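You operate a simulated robot arm through the tools that you are given. There is no shell and no other tool.

You are at the controls of a simulated robot arm. One attempt, no reset.

## Task
Put things in order on the top of the grey bench. At the end: the silver paint tin (marked "CLEANER") from the top of the grey bench stands where the yellow stand stood; the folded yellow cloth stands on top of the brown small taped carton (marked "Murelto"); the yellow stand from the top of the grey bench stands where the folded yellow cloth stood; the brown card stack from the top of the grey bench stands on top of the beige tape roll; whatever was shut is shut again. Leave all else as you found it, and nothing knocked over.

The check looks at the end state, three seconds after you hand in, the way a careful person would. Anything else that was tipped, shoved, dropped, spilled or broken makes it a failure. Flat cloth is picked up by pressing the open fingertips on it (5 to 10 N) and closing them slowly along it; thin cloth reads only 2 to 8 mm in the jaws.

## Robot
A 7-joint arm with a two-finger parallel gripper, fixed in place. Base frame: the origin is at the foot of the arm, x ahead of it, y to its left, z up; the work surface is at about z = 0. Readings come in mm, rad, newtons and seconds.
With the tool pointing down near the work surface it reaches from about 240 to 620 mm from the base axis. Its first joint turns from -1.152 to 1.152 rad. Payload 2.6 kg.
Tool frame: the origin (TCP) lies between the finger pads and is the grasp point; the fingertips stand 30 mm ahead of it; z points along the fingers, y is the line along which they close. The gripper opens to 94 mm. The fingers are 28 mm wide and 10 mm thick; the gripper's body (50 by 96 mm) begins 55 mm behind the TCP.
Orientation is told as [roll, pitch, yaw] about the base's x, y, z axes, in that order, counted from this pose: with the fingers straight down and closing along the base's y, the tool's x points along the base's -x, its y along +y and its z along -z.

## Interface
- The arm moves only by the tool apply_moves. Its argument "motion" is one flat list of numbers, 7 for each row, row after row: the closure in counts, from 0 (fully open) to 255 (shut), then the shift along the tool's x, y, z in mm, then the turn, a rotation vector about the tool's x, y, z in rad. In form: [gripper, x, y, z, wx, wy, wz, gripper, x, y, z, wx, wy, wz, ...]. A call has 1 to 20 rows; each row shifts and turns the commanded pose from where the row before left it, along the tool's axes as they then stand. Rows are played at 5 a second. More than 50 mm and 0.15 rad between two rows, or a gripper value outside its range, and nothing of the call is played. A pose out of reach is approached as far as the arm can. The call stops where the force on the tool passes 40 N (or 10 N more than at its start, if that is more) or the arm is blocked; 0.2 s more then pass. Each finger travels about 72 mm/s and halts on what it meets, pressing with about 35 N; the grip force reading is that of the motor and also rises with nothing between the fingers. The clock runs only during rows and for 0.2 s after the last one: add rows that do not move to give the fingers time. It gives the time, the measured TCP pose, the force on the tool (base axes), the opening and the grip force at its end, in the units of the frame above (readings bear some noise), with the torque about the TCP (base axes, N m) and any sound that the robot's microphone picked up.
- Cameras (640 x 400 px; columns grow to the right, rows downward): "scene" is fixed at [34.7, 435.1, 554.3]; the picture's right is [-0.77, -0.64, 0.00], its down [-0.42, 0.51, -0.75] and it looks along [0.48, -0.58, -0.66] (base axes); focal length 257 px, centre (320, 200). "wrist" rides on the gripper at [76, 14, -103] in the tool frame; the picture's right is [-0.18, 0.98, 0.00], its down [-0.75, -0.14, -0.64] and it looks along [-0.63, -0.12, 0.77] (tool axes); focal length 243 px, centre (320, 200). There is no depth. A picture from a camera that has moved, and an enlarged one, comes with that camera's place and axes in the base frame and with its lens.
- capture(camera): a new picture of that camera. It takes no simulated time.
- zoom(camera, box): a new picture of the part [left, top, right, bottom] of that camera's present view, enlarged. It takes no simulated time.
- job_done(): hands the job in; it is judged then, once.

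Nothing tells you positions but the pictures and the camera data. Unless the task says otherwise, let go and move clear before handing in.

The tools are called after "Emit:" by a JSON object that holds its "fn" and its "kwargs". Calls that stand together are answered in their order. apply_moves: Moves the arm, as the interface text tells. Its arguments: {"type":"object","properties":{"motion":{"type":"array","items":{"type":"number"}}},"required":["motion"]} The other tools are called the same way: capture (camera) takes a picture; zoom (camera, box) takes an enlarged picture of a part of a camera's view; job_done () hands the job in.

At the start:

```text
t: 0.0
eef_pos: [392.4, -169.5, 331.0]
tool_rot: [-0.001, 0.001, 0.001]
force: [0.5, 0.1, 0.3]
wrist_torque: [-0.01, -0.03, -0.03]
finger_gap: 94.1
gripper_force: 0.0
```

scene: 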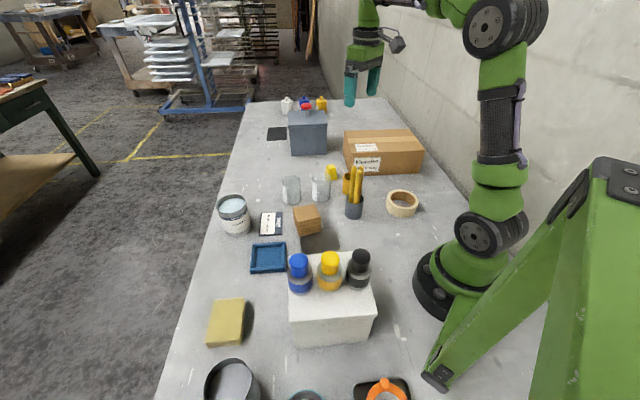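
wrist: 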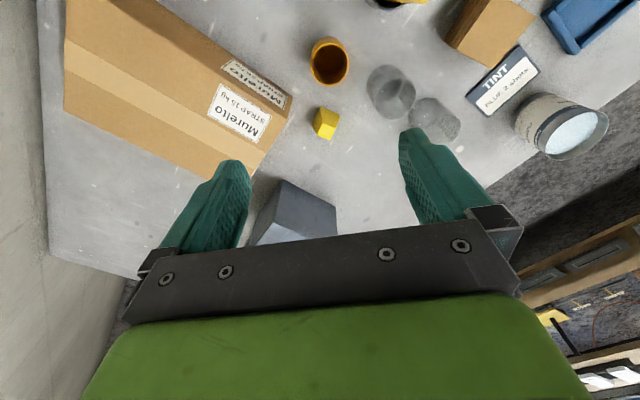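

I see a grey bench with a tin, cloth, cartons, a tape roll and several other objects. I'll take enlarged views to identify each one before moving.

Emit:
{"fn": "zoom", "kwargs": {"camera": "scene", "box": [200, 160, 440, 310]}}

Emit:
{"fn": "zoom", "kwargs": {"camera": "scene", "box": [180, 270, 420, 400]}}

Emit:
{"fn": "zoom", "kwargs": {"camera": "scene", "box": [240, 80, 440, 205]}}

Emit:
{"fn": "zoom", "kwargs": {"camera": "wrist", "box": [240, 0, 640, 250]}}

```text
2.67 times, centred on (320, 235) of scene
camera zoom: at [34.7, 435.1, 554.3], right [-0.77, -0.64, 0.0], down [-0.42, 0.51, -0.75], along [0.48, -0.58, -0.66], focal length 686 px, centre (320, 107)
```

zoom: 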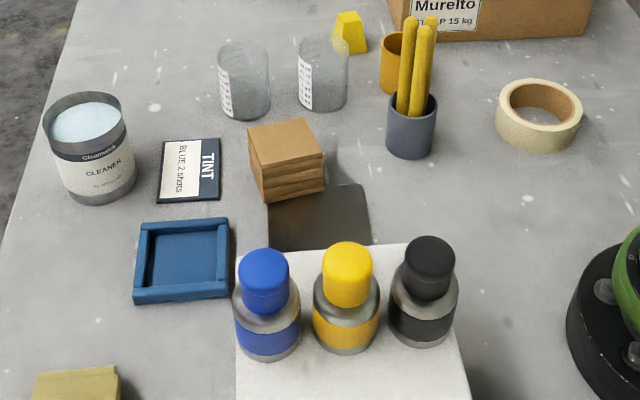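

```text
2.67 times, centred on (300, 335) of scene
camera zoom: at [34.7, 435.1, 554.3], right [-0.77, -0.64, 0.0], down [-0.42, 0.51, -0.75], along [0.48, -0.58, -0.66], focal length 686 px, centre (373, -160)
```

zoom: 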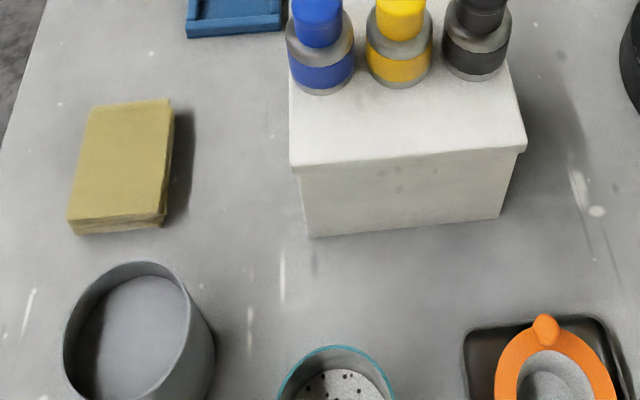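

```text
3.20 times, centred on (340, 142) of scene
camera zoom: at [34.7, 435.1, 554.3], right [-0.77, -0.64, 0.0], down [-0.42, 0.51, -0.75], along [0.48, -0.58, -0.66], focal length 823 px, centre (256, 384)
```

zoom: 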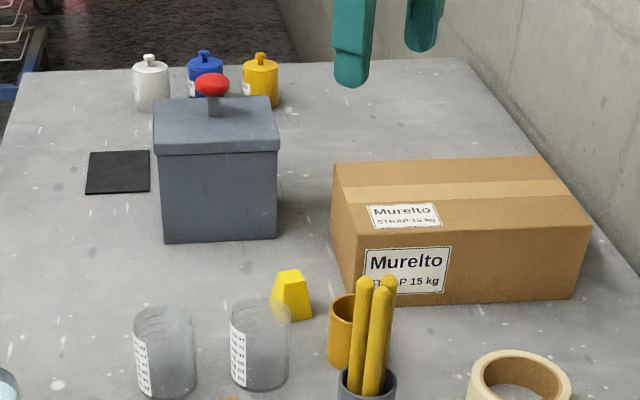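

```text
1.60 times, centred on (440, 125) of wrist
camera zoom: at [315.3, -155.1, 434.1], right [0.18, 0.98, 0.0], down [0.75, -0.14, 0.64], along [0.63, -0.12, -0.77], focal length 388 px, centre (128, 320)
```

zoom: 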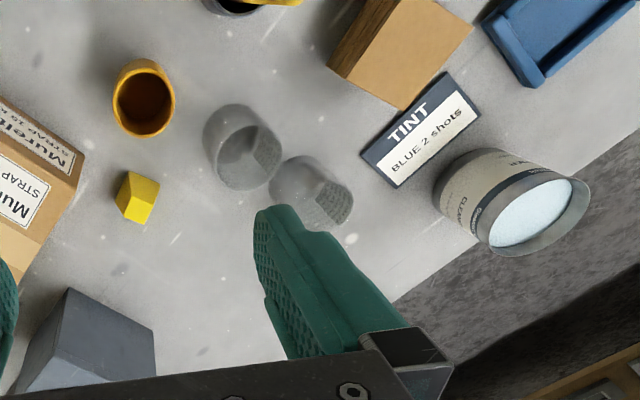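

I take the yellow stand to be near (486,-176), the cloth near (328,379), the tin near (543,195), the card stack near (392,62), the tape roll near (221,-191) and the carton centre near (403,-373). I'll look closer at the stand, then go over the cloth at a safe height.

Emit:
{"fn": "zoom", "kwargs": {"camera": "wrist", "box": [240, 20, 440, 145]}}

Emit:
{"fn": "apply_moves", "kwargs": {"motion": [0, 0, 40, 0, 0, 0, 0, 0, 0, 40, 0, 0, 0, 0, 0, 0, 40, 0, 0, 0, 0, 0, 0, 40, 0, 0, 0, 0, 0, 0, 40, 0, 0, 0, 0]}}

Emit:
{"fn": "capture", "kwargs": {"camera": "wrist"}}

```text
3.20 times, centred on (340, 82) of wrist
camera zoom: at [315.3, -155.1, 434.1], right [0.18, 0.98, 0.0], down [0.75, -0.14, 0.64], along [0.63, -0.12, -0.77], focal length 776 px, centre (256, 576)
```

zoom: 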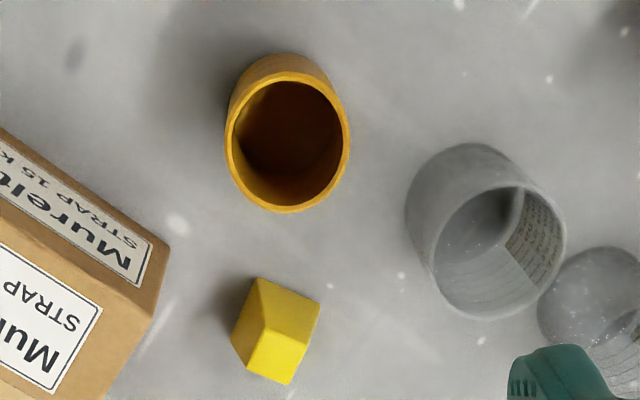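

```text
t: 1.2
eef_pos: [392.4, 31.2, 333.3]
tool_rot: [0.001, -0.001, -0.001]
force: [0.6, 0.8, -0.1]
wrist_torque: [0.02, -0.02, -0.02]
finger_gap: 93.9
gripper_force: 0.0
```

```text
taken
camera wrist: at [316.9, 45.5, 435.2], right [0.19, 0.98, 0.0], down [0.75, -0.14, 0.64], along [0.63, -0.12, -0.77], focal length 243 px, centre (320, 200)
```

wrist: 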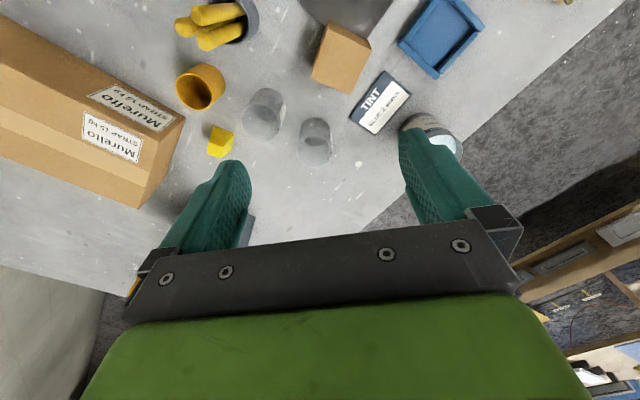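

The stack and jars are visible from here. I'll enlarge the stack and then continue to the cloth.

Emit:
{"fn": "zoom", "kwargs": {"camera": "wrist", "box": [280, 0, 480, 125]}}

Emit:
{"fn": "apply_moves", "kwargs": {"motion": [0, 20, 45, 0, 0, 0, 0, 0, 20, 45, 0, 0, 0, 0, 0, 20, 45, 0, 0, 0, 0, 0, 15, 45, 0, 0, 0, 0, 0, 15, 45, 0, 0, 0, 0, 0, 15, 45, 0, 0, 0, 0, 0, 10, 40, 0, 0, 0, 0]}}

Emit:
{"fn": "capture", "kwargs": {"camera": "wrist"}}

```text
3.20 times, centred on (380, 62) of wrist
camera zoom: at [316.9, 45.5, 435.2], right [0.19, 0.98, 0.0], down [0.75, -0.14, 0.64], along [0.63, -0.12, -0.77], focal length 776 px, centre (128, 640)
```

zoom: 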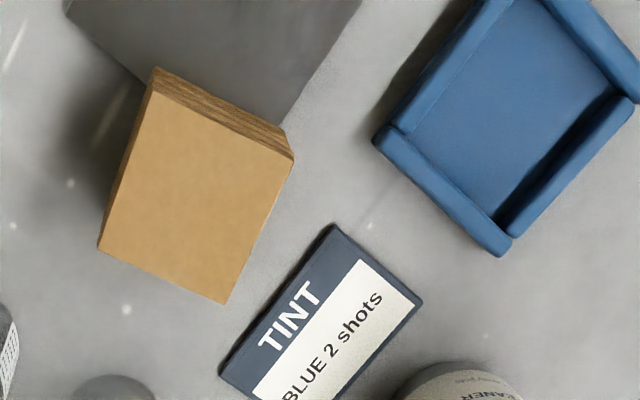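

```text
t: 2.8
eef_pos: [278.4, 342.5, 332.5]
tool_rot: [0.001, -0.002, -0.001]
force: [1.3, -0.1, 0.0]
wrist_torque: [0.02, -0.01, 0.0]
finger_gap: 94.1
gripper_force: 0.0
```

```text
taken
camera wrist: at [202.6, 356.6, 435.3], right [0.18, 0.98, 0.0], down [0.75, -0.14, 0.64], along [0.63, -0.12, -0.77], focal length 243 px, centre (320, 200)
```

wrist: 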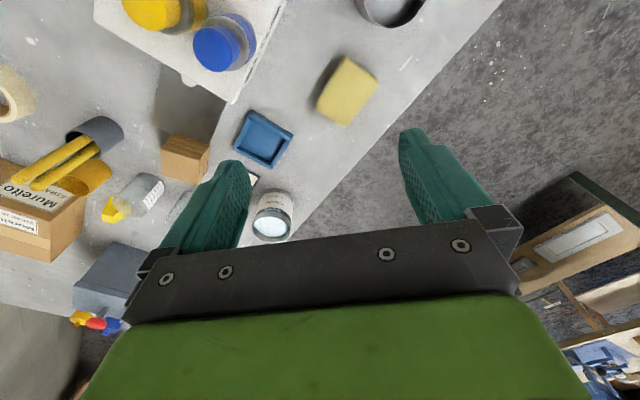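

The cloth is ahead of the tool. I'll enlarge it from here.

Emit:
{"fn": "zoom", "kwargs": {"camera": "wrist", "box": [280, 30, 440, 130]}}

Emit:
{"fn": "zoom", "kwargs": {"camera": "scene", "box": [190, 280, 270, 360]}}

Emit:
{"fn": "zoom", "kwargs": {"camera": "wrist", "box": [0, 60, 320, 260]}}

```text
4.00 times, centred on (360, 80) of wrist
camera zoom: at [202.6, 356.6, 435.3], right [0.18, 0.98, 0.0], down [0.75, -0.14, 0.64], along [0.63, -0.12, -0.77], focal length 970 px, centre (160, 680)
```

zoom: 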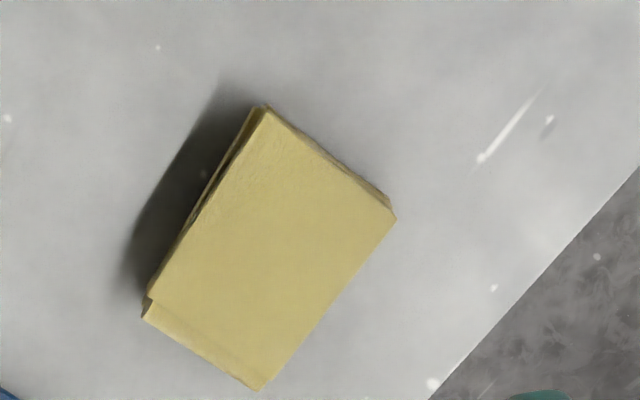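

```text
5.00 times, centred on (230, 320) of scene
camera zoom: at [34.7, 435.1, 554.3], right [-0.77, -0.64, 0.0], down [-0.42, 0.51, -0.75], along [0.48, -0.58, -0.66], focal length 1286 px, centre (770, -400)
```

zoom: 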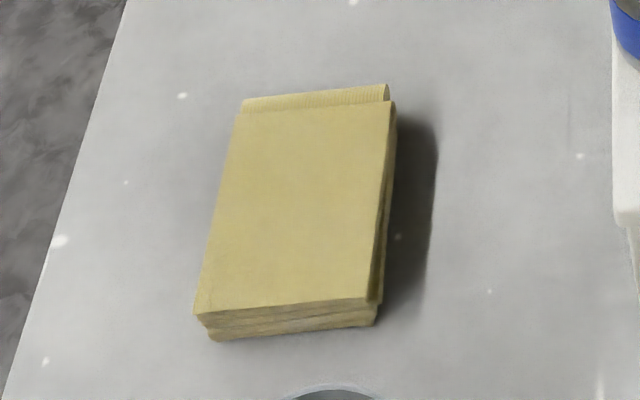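

```text
2.00 times, centred on (160, 160) of wrist
camera zoom: at [202.6, 356.6, 435.3], right [0.18, 0.98, 0.0], down [0.75, -0.14, 0.64], along [0.63, -0.12, -0.77], focal length 485 px, centre (640, 280)
```

zoom: 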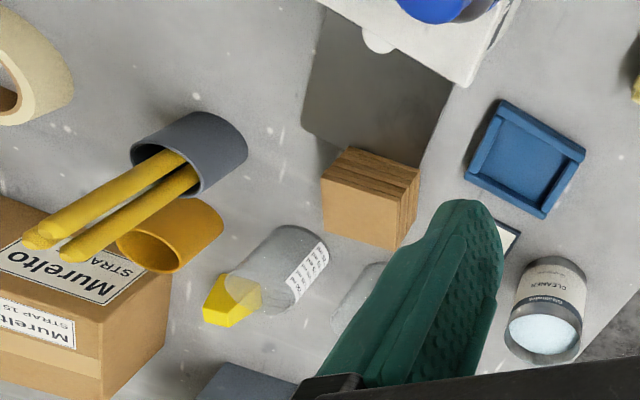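

The cloth is a folded block of about 66 x 86 mm, 18 mm high, centred at about (332,376), with its short side near 44° from x. I'll move over it, turn the jaws to match and come down partway to check.

Emit:
{"fn": "apply_moves", "kwargs": {"motion": [0, -27, 17.2, 0, 0, 0, 0, 0, -27, 17.2, 0, 0, 0, 0, 0, 0, 0, 0, 0, 0, 0.134, 0, 0, 0, 0, 0, 0, 0.134, 0, 0, 0, 0, 0, 0, 0.134, 0, 0, 0, 0, 0, 0, 0.134, 0, 0, 0, 0, 0, 0, 0.134, 0, 0, 0, 0, 0, 0, 0.13, 0, 0, 0, 45, 0, 0, 0, 0, 0, 0, 45, 0, 0, 0, 0, 0, 0, 45, 0, 0, 0, 0, 0, 0, 45, 0, 0, 0, 0, 0, 0, 0, 0, 0, 0]}}

Emit:
{"fn": "capture", "kwargs": {"camera": "wrist"}}

Emit:
{"fn": "capture", "kwargs": {"camera": "scene"}}

```text
t: 5.6
eef_pos: [331.5, 377.1, 149.7]
tool_rot: [0.002, 0.001, -0.801]
force: [-0.1, 0.0, -1.0]
wrist_torque: [0.0, -0.01, -0.04]
finger_gap: 93.9
gripper_force: 0.1
```

```text
taken
camera wrist: at [287.6, 441.0, 251.9], right [0.83, 0.55, 0.0], down [0.42, -0.64, 0.64], along [0.35, -0.54, -0.77], focal length 243 px, centre (320, 200)
```

wrist: 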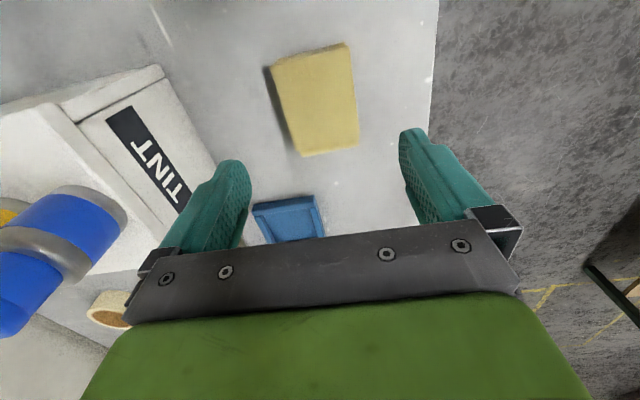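

```text
taken
```

scene: 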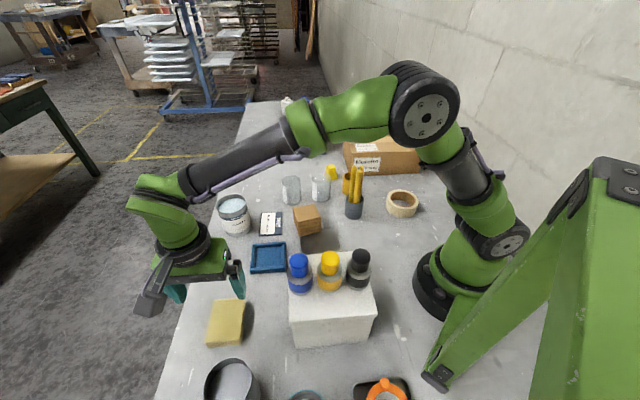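

The jaws look roughly lined up; I'll enlarge the cloth to check its centre and angle.

Emit:
{"fn": "zoom", "kwargs": {"camera": "wrist", "box": [240, 20, 400, 170]}}

```text
2.67 times, centred on (320, 95) of wrist
camera zoom: at [287.6, 441.0, 251.9], right [0.83, 0.55, 0.0], down [0.42, -0.64, 0.64], along [0.35, -0.54, -0.77], focal length 647 px, centre (320, 480)
```

zoom: 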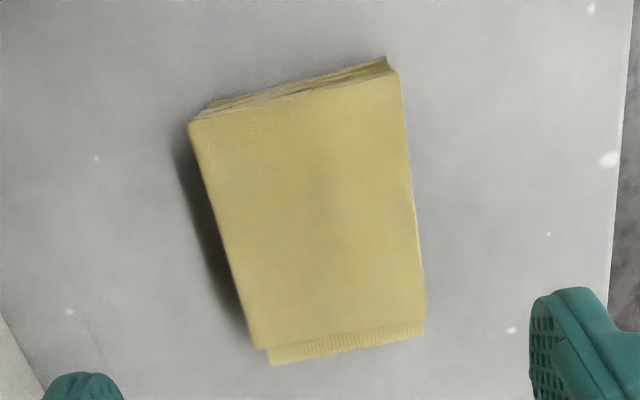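

The cloth centre reads about (332,374) and the jaw angle agrees. I'll correct by a few mm and lower until the fingertips are just above the bench.

Emit:
{"fn": "apply_moves", "kwargs": {"motion": [0, -2.6, -2.1, 40, 0, 0, 0, 0, 0, 0, 40, 0, 0, 0, 0, 0, 0, 18, 0, 0, 0, 0, 0, 0, 10, 0, 0, 0, 0, 0, 0, 8, 0, 0, 0, 0, 0, 0, 0, 0, 0, 0]}}

Emit:
{"fn": "capture", "kwargs": {"camera": "wrist"}}

Emit:
{"fn": "zoom", "kwargs": {"camera": "scene", "box": [130, 240, 290, 370]}}

```text
t: 7.0
eef_pos: [332.3, 374.3, 36.8]
tool_rot: [0.001, -0.001, -0.799]
force: [-0.3, 0.4, -0.4]
wrist_torque: [-0.02, -0.06, 0.0]
finger_gap: 93.9
gripper_force: 0.1
```

```text
taken
camera wrist: at [289.2, 438.5, 139.4], right [0.83, 0.55, 0.0], down [0.42, -0.64, 0.64], along [0.36, -0.54, -0.77], focal length 243 px, centre (320, 200)
```

wrist: 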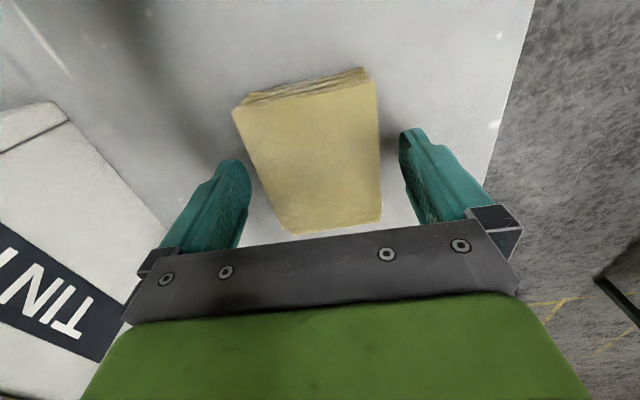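

```text
3.08 times, centred on (210, 305) of scene
camera zoom: at [34.7, 435.1, 554.3], right [-0.77, -0.64, 0.0], down [-0.42, 0.51, -0.75], along [0.48, -0.58, -0.66], focal length 791 px, centre (658, -123)
```

zoom: 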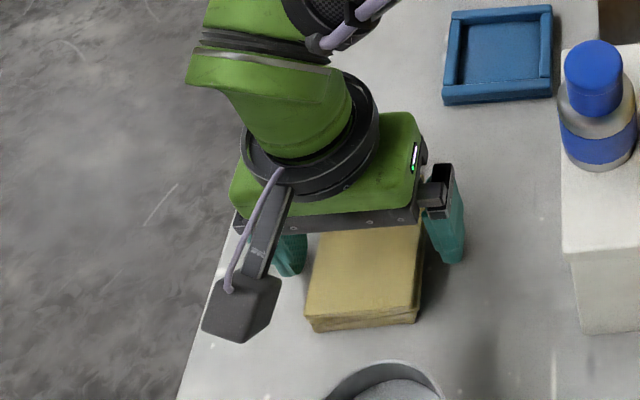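

The fingers straddle the cloth. I'll lower a little more and close in small steps.

Emit:
{"fn": "apply_moves", "kwargs": {"motion": [0, 0, 0, 3, 0, 0, 0, 40, 0, 0, 0, 0, 0, 0, 65, 0, 0, 0, 0, 0, 0, 75, 0, 0, 0, 0, 0, 0, 85, 0, 0, 0, 0, 0, 0, 85, 0, 0, 0, 0, 0, 0, 85, 0, 0, 0, 0, 0, 0]}}

Emit:
{"fn": "capture", "kwargs": {"camera": "wrist"}}

```text
t: 8.6
eef_pos: [333.0, 372.8, 33.5]
tool_rot: [0.001, -0.001, -0.798]
force: [0.5, -1.0, 0.1]
wrist_torque: [-0.03, 0.0, -0.02]
finger_gap: 71.2
gripper_force: 35.1
```

```text
taken
camera wrist: at [288.7, 438.0, 135.7], right [0.83, 0.55, 0.0], down [0.42, -0.64, 0.64], along [0.35, -0.54, -0.77], focal length 243 px, centre (320, 200)
```

wrist: 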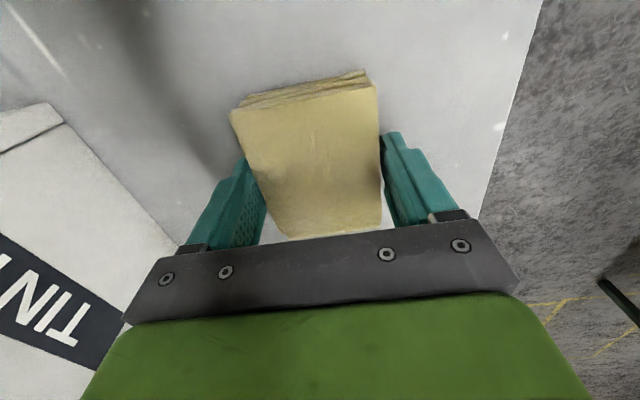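

The jaws stopped on the cloth at 71 mm with a firm grip. I'll lift it slowly and check.

Emit:
{"fn": "apply_moves", "kwargs": {"motion": [110, 0, 0, 0, 0, 0, 0, 110, 0, 0, -10, 0, 0, 0, 110, 0, 0, -20, 0, 0, 0, 110, 0, 0, -30, 0, 0, 0, 110, 0, 0, 0, 0, 0, 0]}}

Emit:
{"fn": "capture", "kwargs": {"camera": "wrist"}}

Emit:
{"fn": "zoom", "kwargs": {"camera": "scene", "box": [130, 220, 290, 350]}}

```text
t: 9.8
eef_pos: [331.3, 369.9, 93.1]
tool_rot: [0.0, -0.001, -0.8]
force: [-0.4, -0.2, -0.9]
wrist_torque: [0.03, 0.0, -0.01]
finger_gap: 68.7
gripper_force: 35.2
```

```text
taken
camera wrist: at [287.5, 436.4, 196.1], right [0.83, 0.55, 0.0], down [0.42, -0.64, 0.64], along [0.36, -0.54, -0.77], focal length 243 px, centre (320, 200)
```

wrist: 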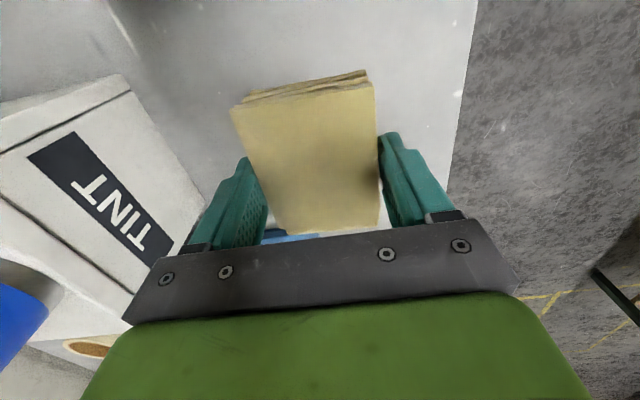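

```text
3.08 times, centred on (210, 285) of scene
camera zoom: at [34.7, 435.1, 554.3], right [-0.77, -0.64, 0.0], down [-0.42, 0.51, -0.75], along [0.48, -0.58, -0.66], focal length 791 px, centre (658, -62)
```

zoom: 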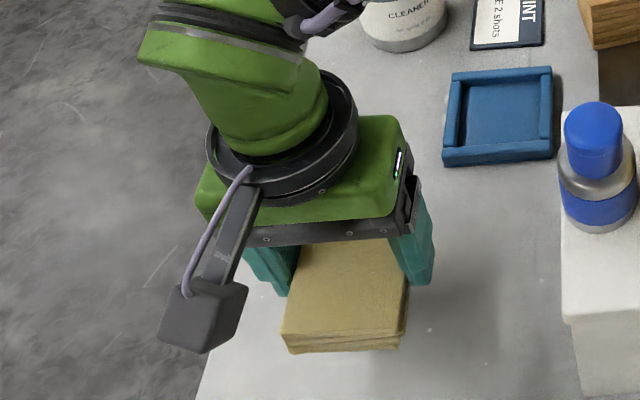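

The cloth is held and lifting cleanly. I'll raise it to about 300 mm and carry it across to above the carton, keeping the same jaw angle, which matches the carton's axes.

Emit:
{"fn": "apply_moves", "kwargs": {"motion": [110, 0, 0, -42, 0, 0, 0, 110, 0, 0, -42, 0, 0, 0, 110, 0, 0, -42, 0, 0, 0, 110, 0, 0, -42, 0, 0, 0, 110, 0, 0, -42, 0, 0, 0, 110, -32.5, -26.0, 0, 0, 0, 0, 110, -32.5, -26.0, 0, 0, 0, 0, 110, -32.5, -26.0, 0, 0, 0, 0, 110, -32.5, -26.0, 0, 0, 0, 0, 110, -32.5, -26.0, 0, 0, 0, 0, 110, -32.5, -26.0, 0, 0, 0, 0, 110, -32.5, -26.0, 0, 0, 0, 0, 110, -32.5, -26.0, 0, 0, 0, 0, 110, -32.5, -26.0, 0, 0, 0, 0]}}

Emit:
{"fn": "capture", "kwargs": {"camera": "scene"}}

Emit:
{"fn": "capture", "kwargs": {"camera": "wrist"}}

```text
t: 12.8
eef_pos: [366.5, 0.6, 303.0]
tool_rot: [-0.001, -0.001, -0.798]
force: [0.8, -1.6, -1.0]
wrist_torque: [-0.04, 0.01, -0.03]
finger_gap: 67.9
gripper_force: 35.6
```

```text
taken
```

scene: 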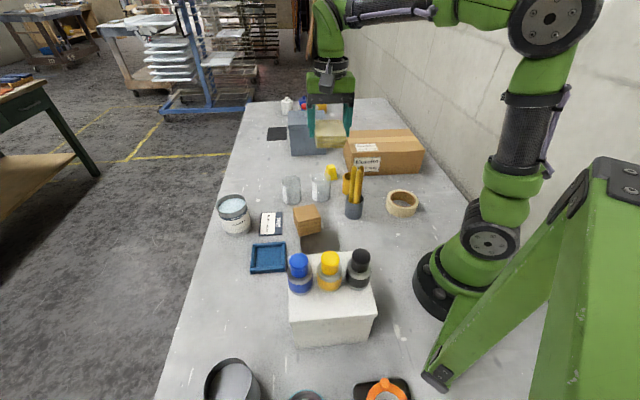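

```text
taken
camera wrist: at [323.0, 64.7, 405.8], right [0.83, 0.55, 0.0], down [0.42, -0.64, 0.64], along [0.35, -0.53, -0.77], focal length 243 px, centre (320, 200)
```

wrist: 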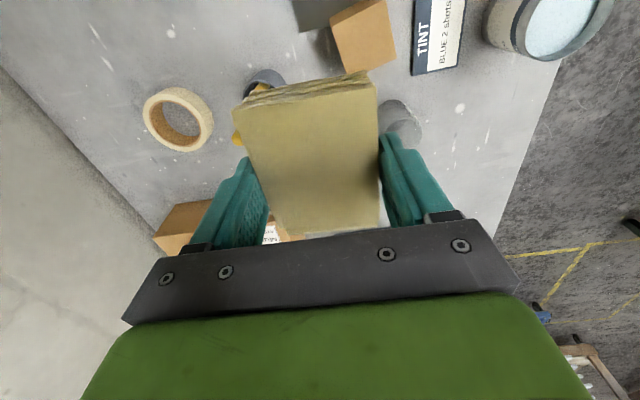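

The cloth is still held and the bench is undisturbed. I'll continue to above the carton, and enlarge the tape roll view now while it's visible.

Emit:
{"fn": "zoom", "kwargs": {"camera": "wrist", "box": [120, 60, 240, 180]}}

Emit:
{"fn": "apply_moves", "kwargs": {"motion": [110, -32.5, -26.0, 0, 0, 0, 0, 110, -32.5, -26.0, 0, 0, 0, 0, 110, -32.5, -26.0, 0, 0, 0, 0, 110, -32.5, -26.0, 0, 0, 0, 0, 110, -32.5, -26.0, 0, 0, 0, 0, 110, -32.5, -26.0, 0, 0, 0, 0, 110, -32.5, -26.0, 0, 0, 0, 0, 110, 0, 0, 0, 0, 0, 0]}}

Emit:
{"fn": "capture", "kwargs": {"camera": "wrist"}}

Emit:
{"fn": "capture", "kwargs": {"camera": "scene"}}

```text
3.33 times, centred on (180, 120) of wrist
camera zoom: at [323.0, 64.7, 405.8], right [0.83, 0.55, 0.0], down [0.42, -0.64, 0.64], along [0.35, -0.53, -0.77], focal length 809 px, centre (787, 467)
```

zoom: 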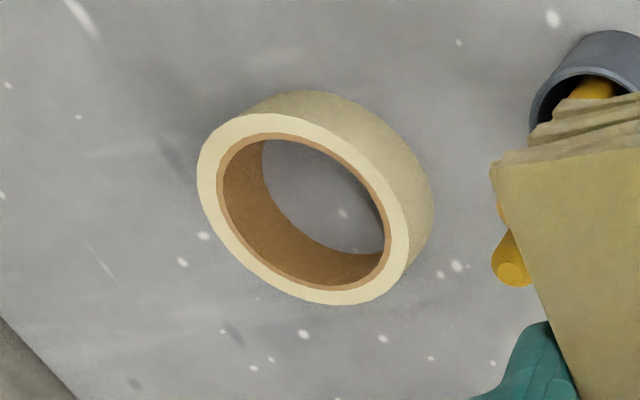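

```text
t: 14.6
eef_pos: [390.8, -293.5, 303.7]
tool_rot: [0.0, 0.0, -0.8]
force: [-0.7, 0.5, -0.9]
wrist_torque: [0.0, 0.02, 0.05]
finger_gap: 67.4
gripper_force: 35.0
```

```text
taken
camera wrist: at [349.3, -229.3, 406.1], right [0.83, 0.55, 0.0], down [0.42, -0.64, 0.64], along [0.36, -0.53, -0.77], focal length 243 px, centre (320, 200)
```

wrist: 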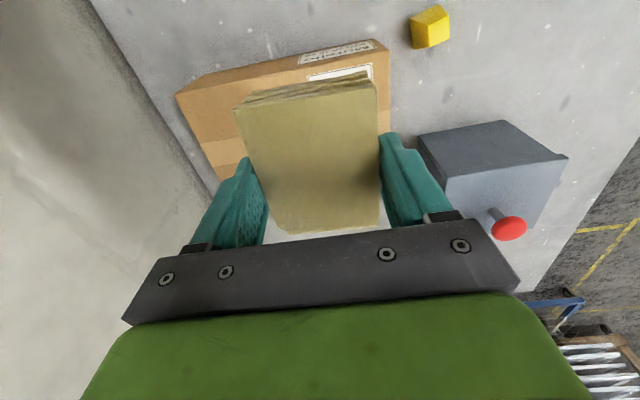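

```text
taken
```

scene: 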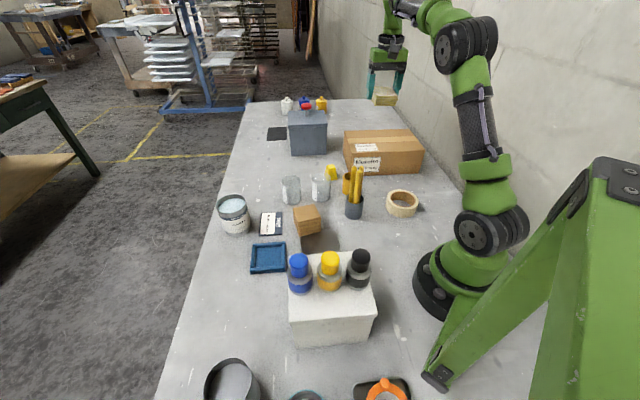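

I'm near the carton. I'll enlarge the view to check its edges before placing the cloth.

Emit:
{"fn": "zoom", "kwargs": {"camera": "wrist", "box": [160, 0, 460, 190]}}

Emit:
{"fn": "zoom", "kwargs": {"camera": "scene", "box": [320, 80, 440, 190]}}

```text
2.11 times, centred on (310, 95) of wrist
camera zoom: at [349.3, -229.3, 406.1], right [0.83, 0.55, 0.0], down [0.42, -0.64, 0.64], along [0.36, -0.53, -0.77], focal length 511 px, centre (341, 421)
```

zoom: 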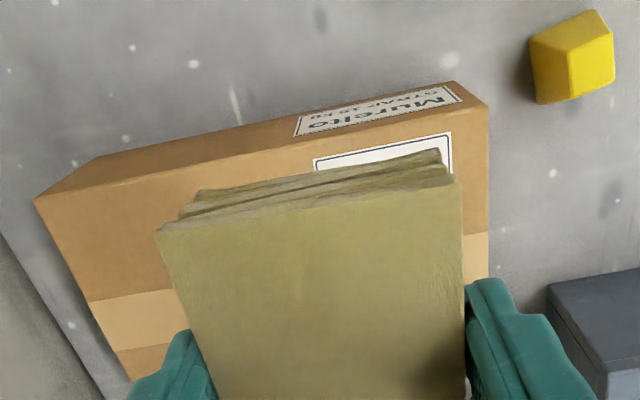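

```text
3.64 times, centred on (380, 135) of scene
camera zoom: at [34.7, 435.1, 554.3], right [-0.77, -0.64, 0.0], down [-0.42, 0.51, -0.75], along [0.48, -0.58, -0.66], focal length 935 px, centre (102, 436)
```

zoom: 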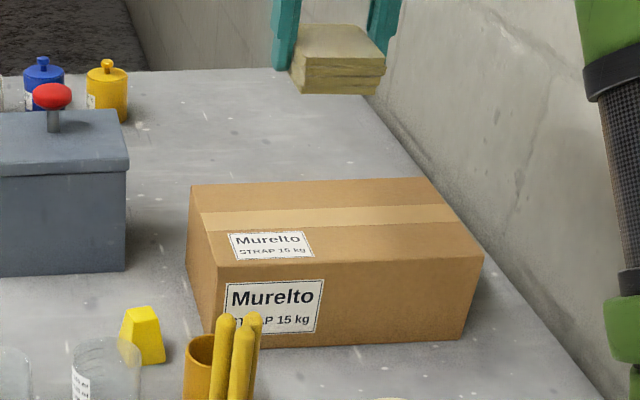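

The carton's top centre works out to about (397,-377), at a height of about 94 mm. I'll move over it and come down to just above the contact height.

Emit:
{"fn": "apply_moves", "kwargs": {"motion": [110, -32, -27, 0, 0, 0, 0, 110, -32, -27, 0, 0, 0, 0, 110, 0, 0, 40, 0, 0, 0, 110, 0, 0, 40, 0, 0, 0, 110, 0, 0, 40, 0, 0, 0, 110, 0, 0, 30, 0, 0, 0, 110, 0, 0, 12, 0, 0, 0, 110, 0, 0, 0, 0, 0, 0]}}

Emit:
{"fn": "capture", "kwargs": {"camera": "wrist"}}

Emit:
{"fn": "zoom", "kwargs": {"camera": "scene", "box": [320, 60, 440, 190]}}

```text
t: 16.4
eef_pos: [402.0, -371.4, 140.5]
tool_rot: [0.001, -0.001, -0.799]
force: [0.1, -0.2, -0.8]
wrist_torque: [-0.04, 0.0, 0.0]
finger_gap: 67.1
gripper_force: 35.1
```

```text
taken
camera wrist: at [359.0, -306.7, 243.8], right [0.83, 0.55, 0.0], down [0.42, -0.64, 0.64], along [0.36, -0.54, -0.77], focal length 243 px, centre (320, 200)
```

wrist: 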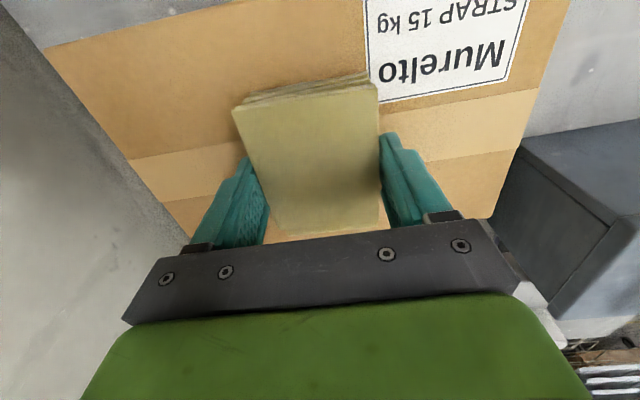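

```text
3.08 times, centred on (380, 125) of scene
camera zoom: at [34.7, 435.1, 554.3], right [-0.77, -0.64, 0.0], down [-0.42, 0.51, -0.75], along [0.48, -0.58, -0.66], focal length 791 px, centre (135, 431)
```

zoom: 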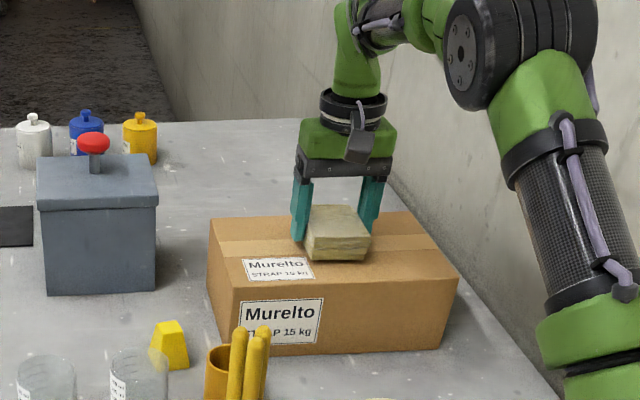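

The cloth hovers just above the carton, near its centre. I'll lower in small steps, watching the force.

Emit:
{"fn": "apply_moves", "kwargs": {"motion": [110, 0, 0, 2, 0, 0, 0, 110, 0, 0, 2, 0, 0, 0, 110, 0, 0, 2, 0, 0, 0, 110, 0, 0, 1, 0, 0, 0, 110, 0, 0, 0, 0, 0, 0]}}

Emit:
{"fn": "apply_moves", "kwargs": {"motion": [110, 0, 0, 1, 0, 0, 0, 110, 0, 0, 1, 0, 0, 0, 110, 0, 0, 0, 0, 0, 0]}}

```text
t: 17.6
eef_pos: [400.7, -374.6, 136.0]
tool_rot: [0.0, -0.004, -0.801]
force: [-4.9, 5.8, 17.4]
wrist_torque: [-0.32, 0.43, -0.22]
finger_gap: 67.1
gripper_force: 35.5
```

```text
t: 18.4
eef_pos: [402.2, -374.8, 135.0]
tool_rot: [0.002, -0.006, -0.799]
force: [-1.2, 8.1, 29.8]
wrist_torque: [-0.13, 0.66, -0.16]
finger_gap: 66.9
gripper_force: 35.1
```

Contact was reached at about 136 mm. I'll ease off the pressure and open the fingers gradually.

Emit:
{"fn": "apply_moves", "kwargs": {"motion": [110, 0, 0, -1.5, 0, 0, 0, 110, 0, 0, 0, 0, 0, 0, 70, 0, 0, 0, 0, 0, 0, 55, 0, 0, 0, 0, 0, 0, 30, 0, 0, 0, 0, 0, 0, 0, 0, 0, 0, 0, 0, 0, 0, 0, 0, 0, 0, 0, 0]}}

Emit:
{"fn": "capture", "kwargs": {"camera": "wrist"}}

Emit:
{"fn": "zoom", "kwargs": {"camera": "scene", "box": [320, 60, 440, 190]}}

```text
t: 20.0
eef_pos: [401.0, -374.6, 132.8]
tool_rot: [0.0, 0.002, -0.801]
force: [-0.4, -0.3, -1.2]
wrist_torque: [-0.02, 0.02, -0.02]
finger_gap: 94.2
gripper_force: 0.1
```

```text
taken
camera wrist: at [357.3, -310.7, 235.5], right [0.83, 0.55, 0.0], down [0.43, -0.64, 0.64], along [0.35, -0.53, -0.77], focal length 243 px, centre (320, 200)
```

wrist: 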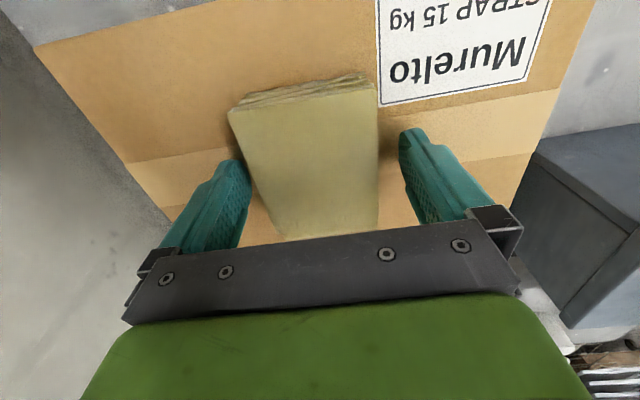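

```text
3.08 times, centred on (380, 125) of scene
camera zoom: at [34.7, 435.1, 554.3], right [-0.77, -0.64, 0.0], down [-0.42, 0.51, -0.75], along [0.48, -0.58, -0.66], focal length 791 px, centre (135, 431)
```

zoom: 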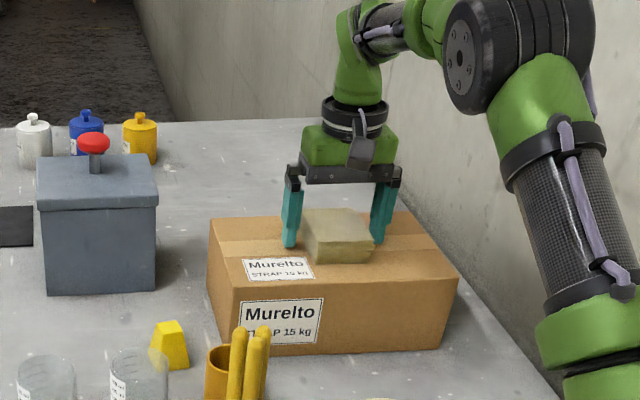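

The cloth rests on the carton. I'll raise straight up and move to above the yellow stand.

Emit:
{"fn": "apply_moves", "kwargs": {"motion": [0, 0, 0, -20, 0, 0, 0, 0, 0, 0, -40, 0, 0, 0, 0, 0, 0, -40, 0, 0, 0, 0, 0, 0, -30, 0, 0, 0, 0, 16.7, 39.9, 0, 0, 0, 0, 0, 16.7, 39.9, 0, 0, 0, 0, 0, 16.7, 39.9, 0, 0, 0, 0, 0, 16.7, 39.9, 0, 0, 0, 0, 0, 16.7, 39.9, 0, 0, 0, 0, 0, 0, 0, 0, 0, 0, 0]}}

Emit:
{"fn": "capture", "kwargs": {"camera": "wrist"}}

Emit:
{"fn": "zoom", "kwargs": {"camera": "scene", "box": [250, 80, 450, 220]}}

```text
t: 22.2
eef_pos: [487.8, -175.9, 263.2]
tool_rot: [0.001, 0.0, -0.802]
force: [0.0, -0.4, 0.8]
wrist_torque: [0.01, -0.01, 0.02]
finger_gap: 94.1
gripper_force: 0.2
```

```text
taken
camera wrist: at [445.1, -111.2, 365.7], right [0.83, 0.55, 0.0], down [0.42, -0.64, 0.64], along [0.35, -0.54, -0.77], focal length 243 px, centre (320, 200)
```

wrist: 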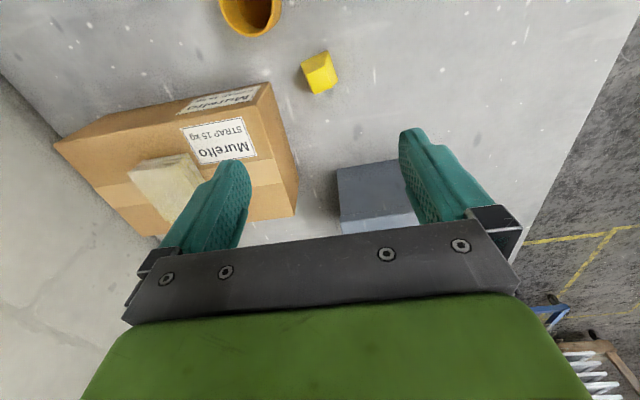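

```text
2.86 times, centred on (350, 150) of scene
camera zoom: at [34.7, 435.1, 554.3], right [-0.77, -0.64, 0.0], down [-0.42, 0.51, -0.75], along [0.48, -0.58, -0.66], focal length 735 px, centre (234, 343)
```

zoom: 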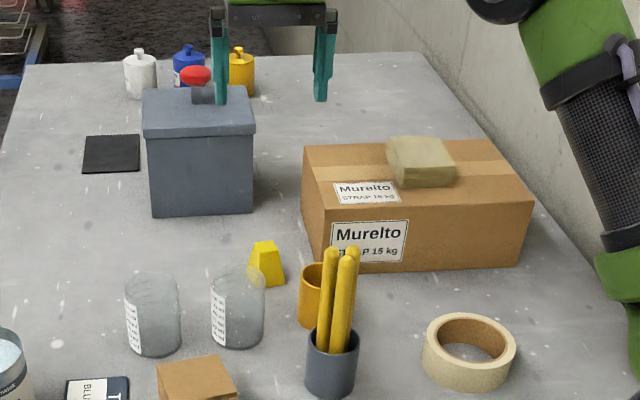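

The cloth rests well inside the carton's top. I'll enlarge the stand to work out its shape, position and angle.

Emit:
{"fn": "zoom", "kwargs": {"camera": "wrist", "box": [280, 35, 360, 105]}}

Emit:
{"fn": "zoom", "kwargs": {"camera": "scene", "box": [315, 150, 355, 190]}}

```text
5.71 times, centred on (320, 70) of wrist
camera zoom: at [445.1, -111.2, 365.7], right [0.83, 0.55, 0.0], down [0.42, -0.64, 0.64], along [0.35, -0.54, -0.77], focal length 1386 px, centre (320, 943)
```

zoom: 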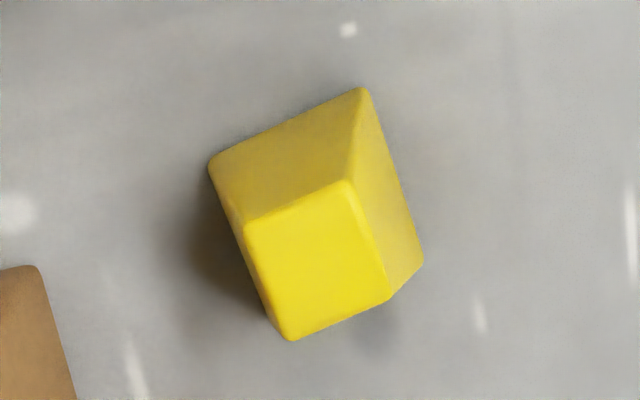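

```text
10.00 times, centred on (335, 170) of scene
camera zoom: at [34.7, 435.1, 554.3], right [-0.77, -0.64, 0.0], down [-0.42, 0.51, -0.75], along [0.48, -0.58, -0.66], focal length 2572 px, centre (170, 500)
```

zoom: 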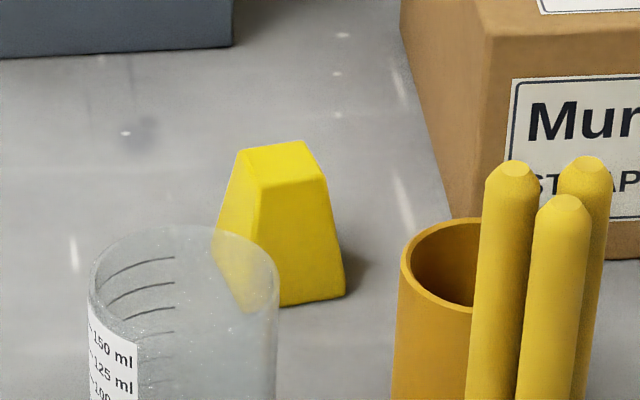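

The stand is a truncated pyramid with a 40 mm base, about 41 mm high, centred near (489,-178) and turned about 56°. I'll set the jaws to match, narrow them to about 60 mm and come partway down to check.

Emit:
{"fn": "apply_moves", "kwargs": {"motion": [92, 0, 0, 0, 0, 0, -0.103, 92, 0, 0, 0, 0, 0, -0.103, 92, -2.2, -1.3, 0, 0, 0, 0, 92, 0, 0, 40, 0, 0, 0, 92, 0, 0, 40, 0, 0, 0, 92, 0, 0, 40, 0, 0, 0, 92, 0, 0, 20, 0, 0, 0, 92, 0, 0, 0, 0, 0, 0]}}

Emit:
{"fn": "capture", "kwargs": {"camera": "wrist"}}

Emit:
{"fn": "capture", "kwargs": {"camera": "scene"}}

```text
t: 24.0
eef_pos: [488.9, -180.7, 123.0]
tool_rot: [-0.001, 0.0, -0.593]
force: [-0.4, -0.5, 0.7]
wrist_torque: [0.03, -0.03, 0.03]
finger_gap: 60.0
gripper_force: 0.1
```

```text
taken
camera wrist: at [433.0, -125.3, 225.8], right [0.7, 0.71, 0.0], down [0.55, -0.54, 0.64], along [0.46, -0.45, -0.77], focal length 243 px, centre (320, 200)
```

wrist: 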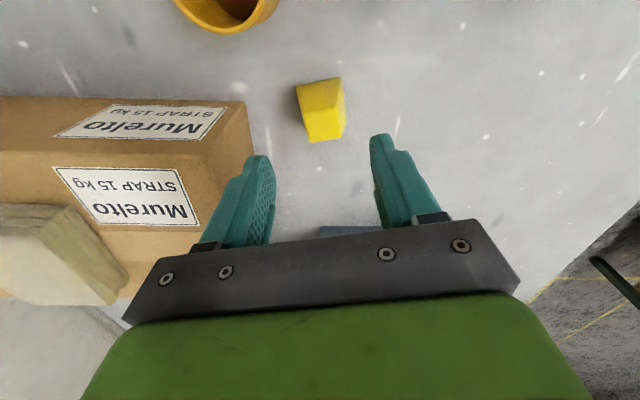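

```text
taken
```

scene: 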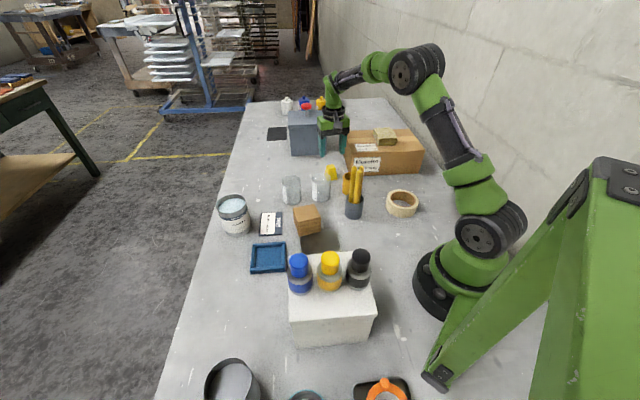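

Emit:
{"fn": "zoom", "kwargs": {"camera": "wrist", "box": [270, 60, 370, 160]}}

```text
4.00 times, centred on (320, 110) of wrist
camera zoom: at [433.0, -125.3, 225.8], right [0.7, 0.71, 0.0], down [0.55, -0.54, 0.64], along [0.46, -0.45, -0.77], focal length 970 px, centre (320, 560)
```

zoom: 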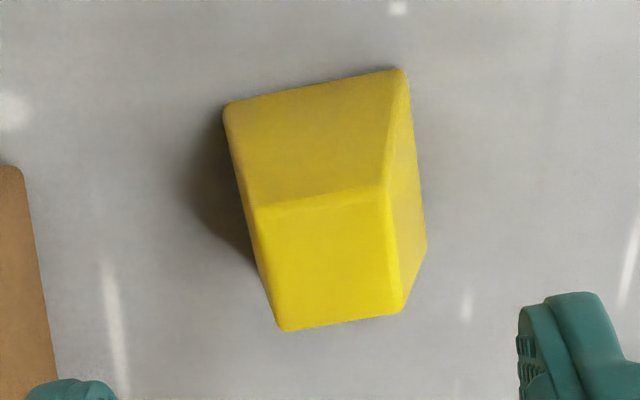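

The stand's centre checks out at (488.4,-176.7). I'll correct by about 2 mm and lower around it.

Emit:
{"fn": "apply_moves", "kwargs": {"motion": [92, 1.3, 2.1, 0, 0, 0, 0, 92, 0, 0, 40, 0, 0, 0, 92, 0, 0, 30, 0, 0, 0, 92, 0, 0, 12, 0, 0, 0, 92, 0, 0, 5, 0, 0, 0, 92, 0, 0, 0, 0, 0, 0]}}

Emit:
{"fn": "capture", "kwargs": {"camera": "wrist"}}

Emit:
{"fn": "zoom", "kwargs": {"camera": "scene", "box": [270, 90, 410, 200]}}

```text
t: 25.4
eef_pos: [487.8, -175.3, 36.7]
tool_rot: [-0.001, 0.001, -0.594]
force: [0.3, 1.3, 0.8]
wrist_torque: [0.02, 0.03, 0.0]
finger_gap: 60.2
gripper_force: 0.1
```

```text
taken
camera wrist: at [432.0, -121.0, 139.1], right [0.7, 0.71, 0.0], down [0.55, -0.54, 0.64], along [0.46, -0.45, -0.77], focal length 243 px, centre (320, 200)
```

wrist: 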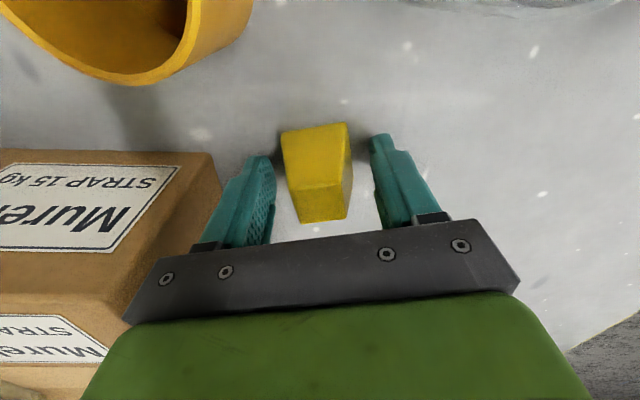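

```text
3.64 times, centred on (340, 145) of scene
camera zoom: at [34.7, 435.1, 554.3], right [-0.77, -0.64, 0.0], down [-0.42, 0.51, -0.75], along [0.48, -0.58, -0.66], focal length 935 px, centre (247, 400)
```

zoom: 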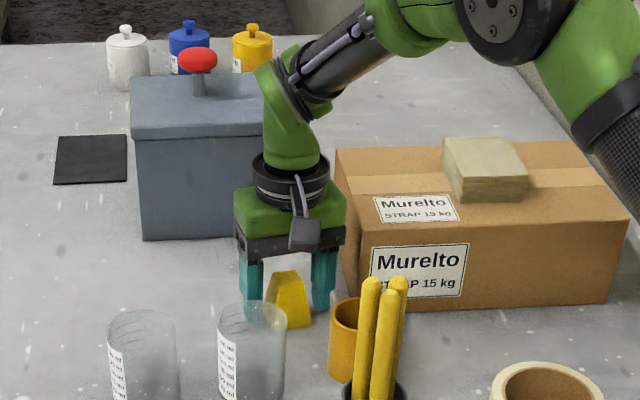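

The fingers straddle the stand. I'll lower the last few mm and close on it.

Emit:
{"fn": "apply_moves", "kwargs": {"motion": [92, 0, 0, 3, 0, 0, 0, 92, 0, 0, 1.5, 0, 0, 0, 110, 0, 0, 0, 0, 0, 0, 130, 0, 0, 0, 0, 0, 0, 150, 0, 0, 0, 0, 0, 0, 170, 0, 0, 0, 0, 0, 0, 170, 0, 0, 0, 0, 0, 0]}}

Emit:
{"fn": "capture", "kwargs": {"camera": "wrist"}}

```text
t: 27.0
eef_pos: [487.1, -175.2, 31.0]
tool_rot: [0.001, -0.001, -0.593]
force: [0.7, -0.1, -0.3]
wrist_torque: [0.01, 0.01, 0.04]
finger_gap: 38.9
gripper_force: 35.4
```

```text
taken
camera wrist: at [432.1, -120.3, 134.0], right [0.7, 0.71, 0.0], down [0.55, -0.54, 0.64], along [0.46, -0.45, -0.77], focal length 243 px, centre (320, 200)
```

wrist: 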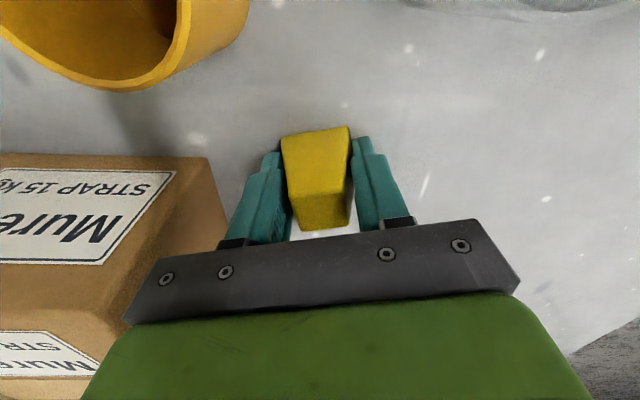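

The jaws stopped at 38.9 mm, which matches the stand's base. I'll lift gently and check that it stays level.

Emit:
{"fn": "apply_moves", "kwargs": {"motion": [180, 0, 0, 0, 0, 0, 0, 180, 0, 0, -10, 0, 0, 0, 180, 0, 0, -20, 0, 0, 0, 180, 0, 0, -30, 0, 0, 0, 180, 0, 0, 0, 0, 0, 0]}}

Emit:
{"fn": "capture", "kwargs": {"camera": "wrist"}}

Emit:
{"fn": "zoom", "kwargs": {"camera": "scene", "box": [270, 80, 410, 190]}}

```text
t: 28.2
eef_pos: [486.4, -177.5, 92.9]
tool_rot: [0.001, -0.001, -0.594]
force: [0.5, 0.4, -0.4]
wrist_torque: [0.01, -0.03, -0.02]
finger_gap: 38.9
gripper_force: 35.0
```

```text
taken
camera wrist: at [431.5, -121.8, 195.6], right [0.7, 0.71, 0.0], down [0.55, -0.54, 0.64], along [0.46, -0.45, -0.77], focal length 243 px, centre (320, 200)
```

wrist: 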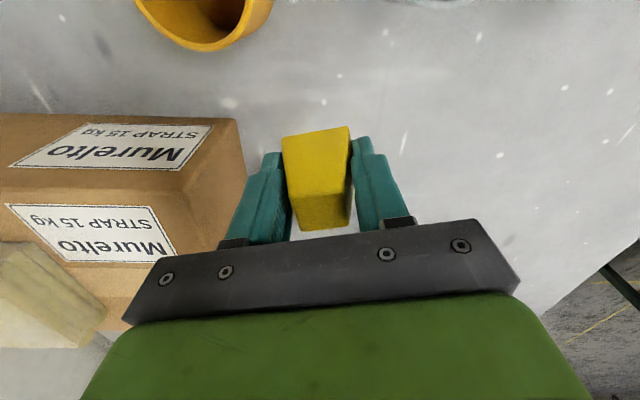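

```text
3.64 times, centred on (340, 135) of scene
camera zoom: at [34.7, 435.1, 554.3], right [-0.77, -0.64, 0.0], down [-0.42, 0.51, -0.75], along [0.48, -0.58, -0.66], focal length 935 px, centre (247, 436)
```

zoom: 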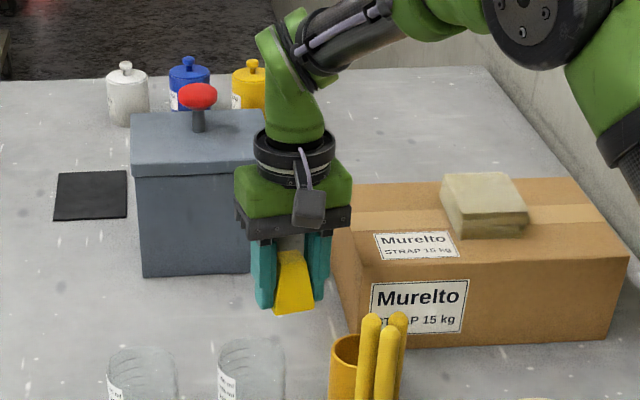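

The stand is held level. I'll raise it and carry it to the cloth's old place at about (332,374).

Emit:
{"fn": "apply_moves", "kwargs": {"motion": [180, 0, 0, -40, 0, 0, 0, 180, 0, 0, -40, 0, 0, 0, 180, 0, 0, -40, 0, 0, 0, 180, 0, 0, -40, 0, 0, 0, 180, 0, 0, -40, 0, 0, 0, 180, 31.2, 26.4, 0, 0, 0, 0, 180, 31.2, 26.4, 0, 0, 0, 0, 180, 31.2, 26.4, 0, 0, 0, 0, 180, 31.2, 26.4, 0, 0, 0, 0, 180, 31.2, 26.4, 0, 0, 0, 0, 180, 31.2, 26.4, 0, 0, 0, 0, 180, 31.2, 26.4, 0, 0, 0, 0, 180, 31.2, 26.4, 0, 0, 0, 0, 180, 31.2, 26.4, 0, 0, 0, 0, 180, 31.2, 26.4, 0, 0, 0, 0, 180, 31.2, 26.4, 0, 0, 0, 0, 180, 31.2, 26.4, 0, 0, 0, 0, 180, 31.2, 26.4, 0, 0, 0, 0, 180, 31.2, 26.4, 0, 0, 0, 0, 180, 0, 0, 0, 0, 0, 0]}}

Emit:
{"fn": "capture", "kwargs": {"camera": "wrist"}}

Emit:
{"fn": "capture", "kwargs": {"camera": "scene"}}

```text
t: 32.4
eef_pos: [332.2, 373.8, 290.7]
tool_rot: [0.0, 0.0, -0.594]
force: [-0.6, -1.3, -0.3]
wrist_torque: [0.01, -0.01, 0.01]
finger_gap: 39.1
gripper_force: 34.5
```

```text
taken
camera wrist: at [277.8, 428.4, 393.5], right [0.7, 0.71, 0.0], down [0.55, -0.54, 0.64], along [0.46, -0.45, -0.77], focal length 243 px, centre (320, 200)
```

wrist: 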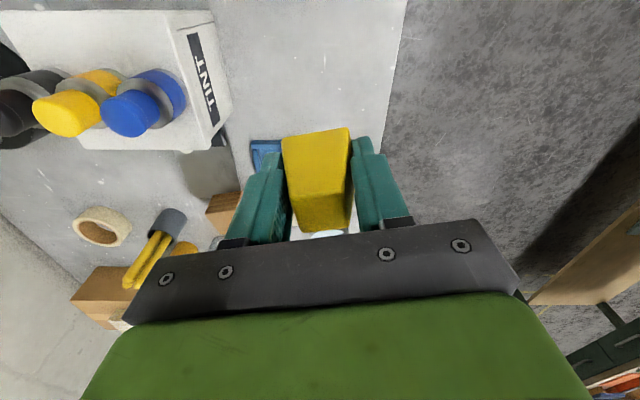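

```text
taken
```

scene: 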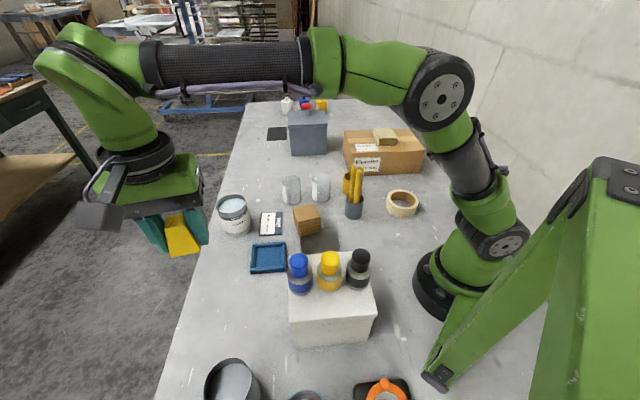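

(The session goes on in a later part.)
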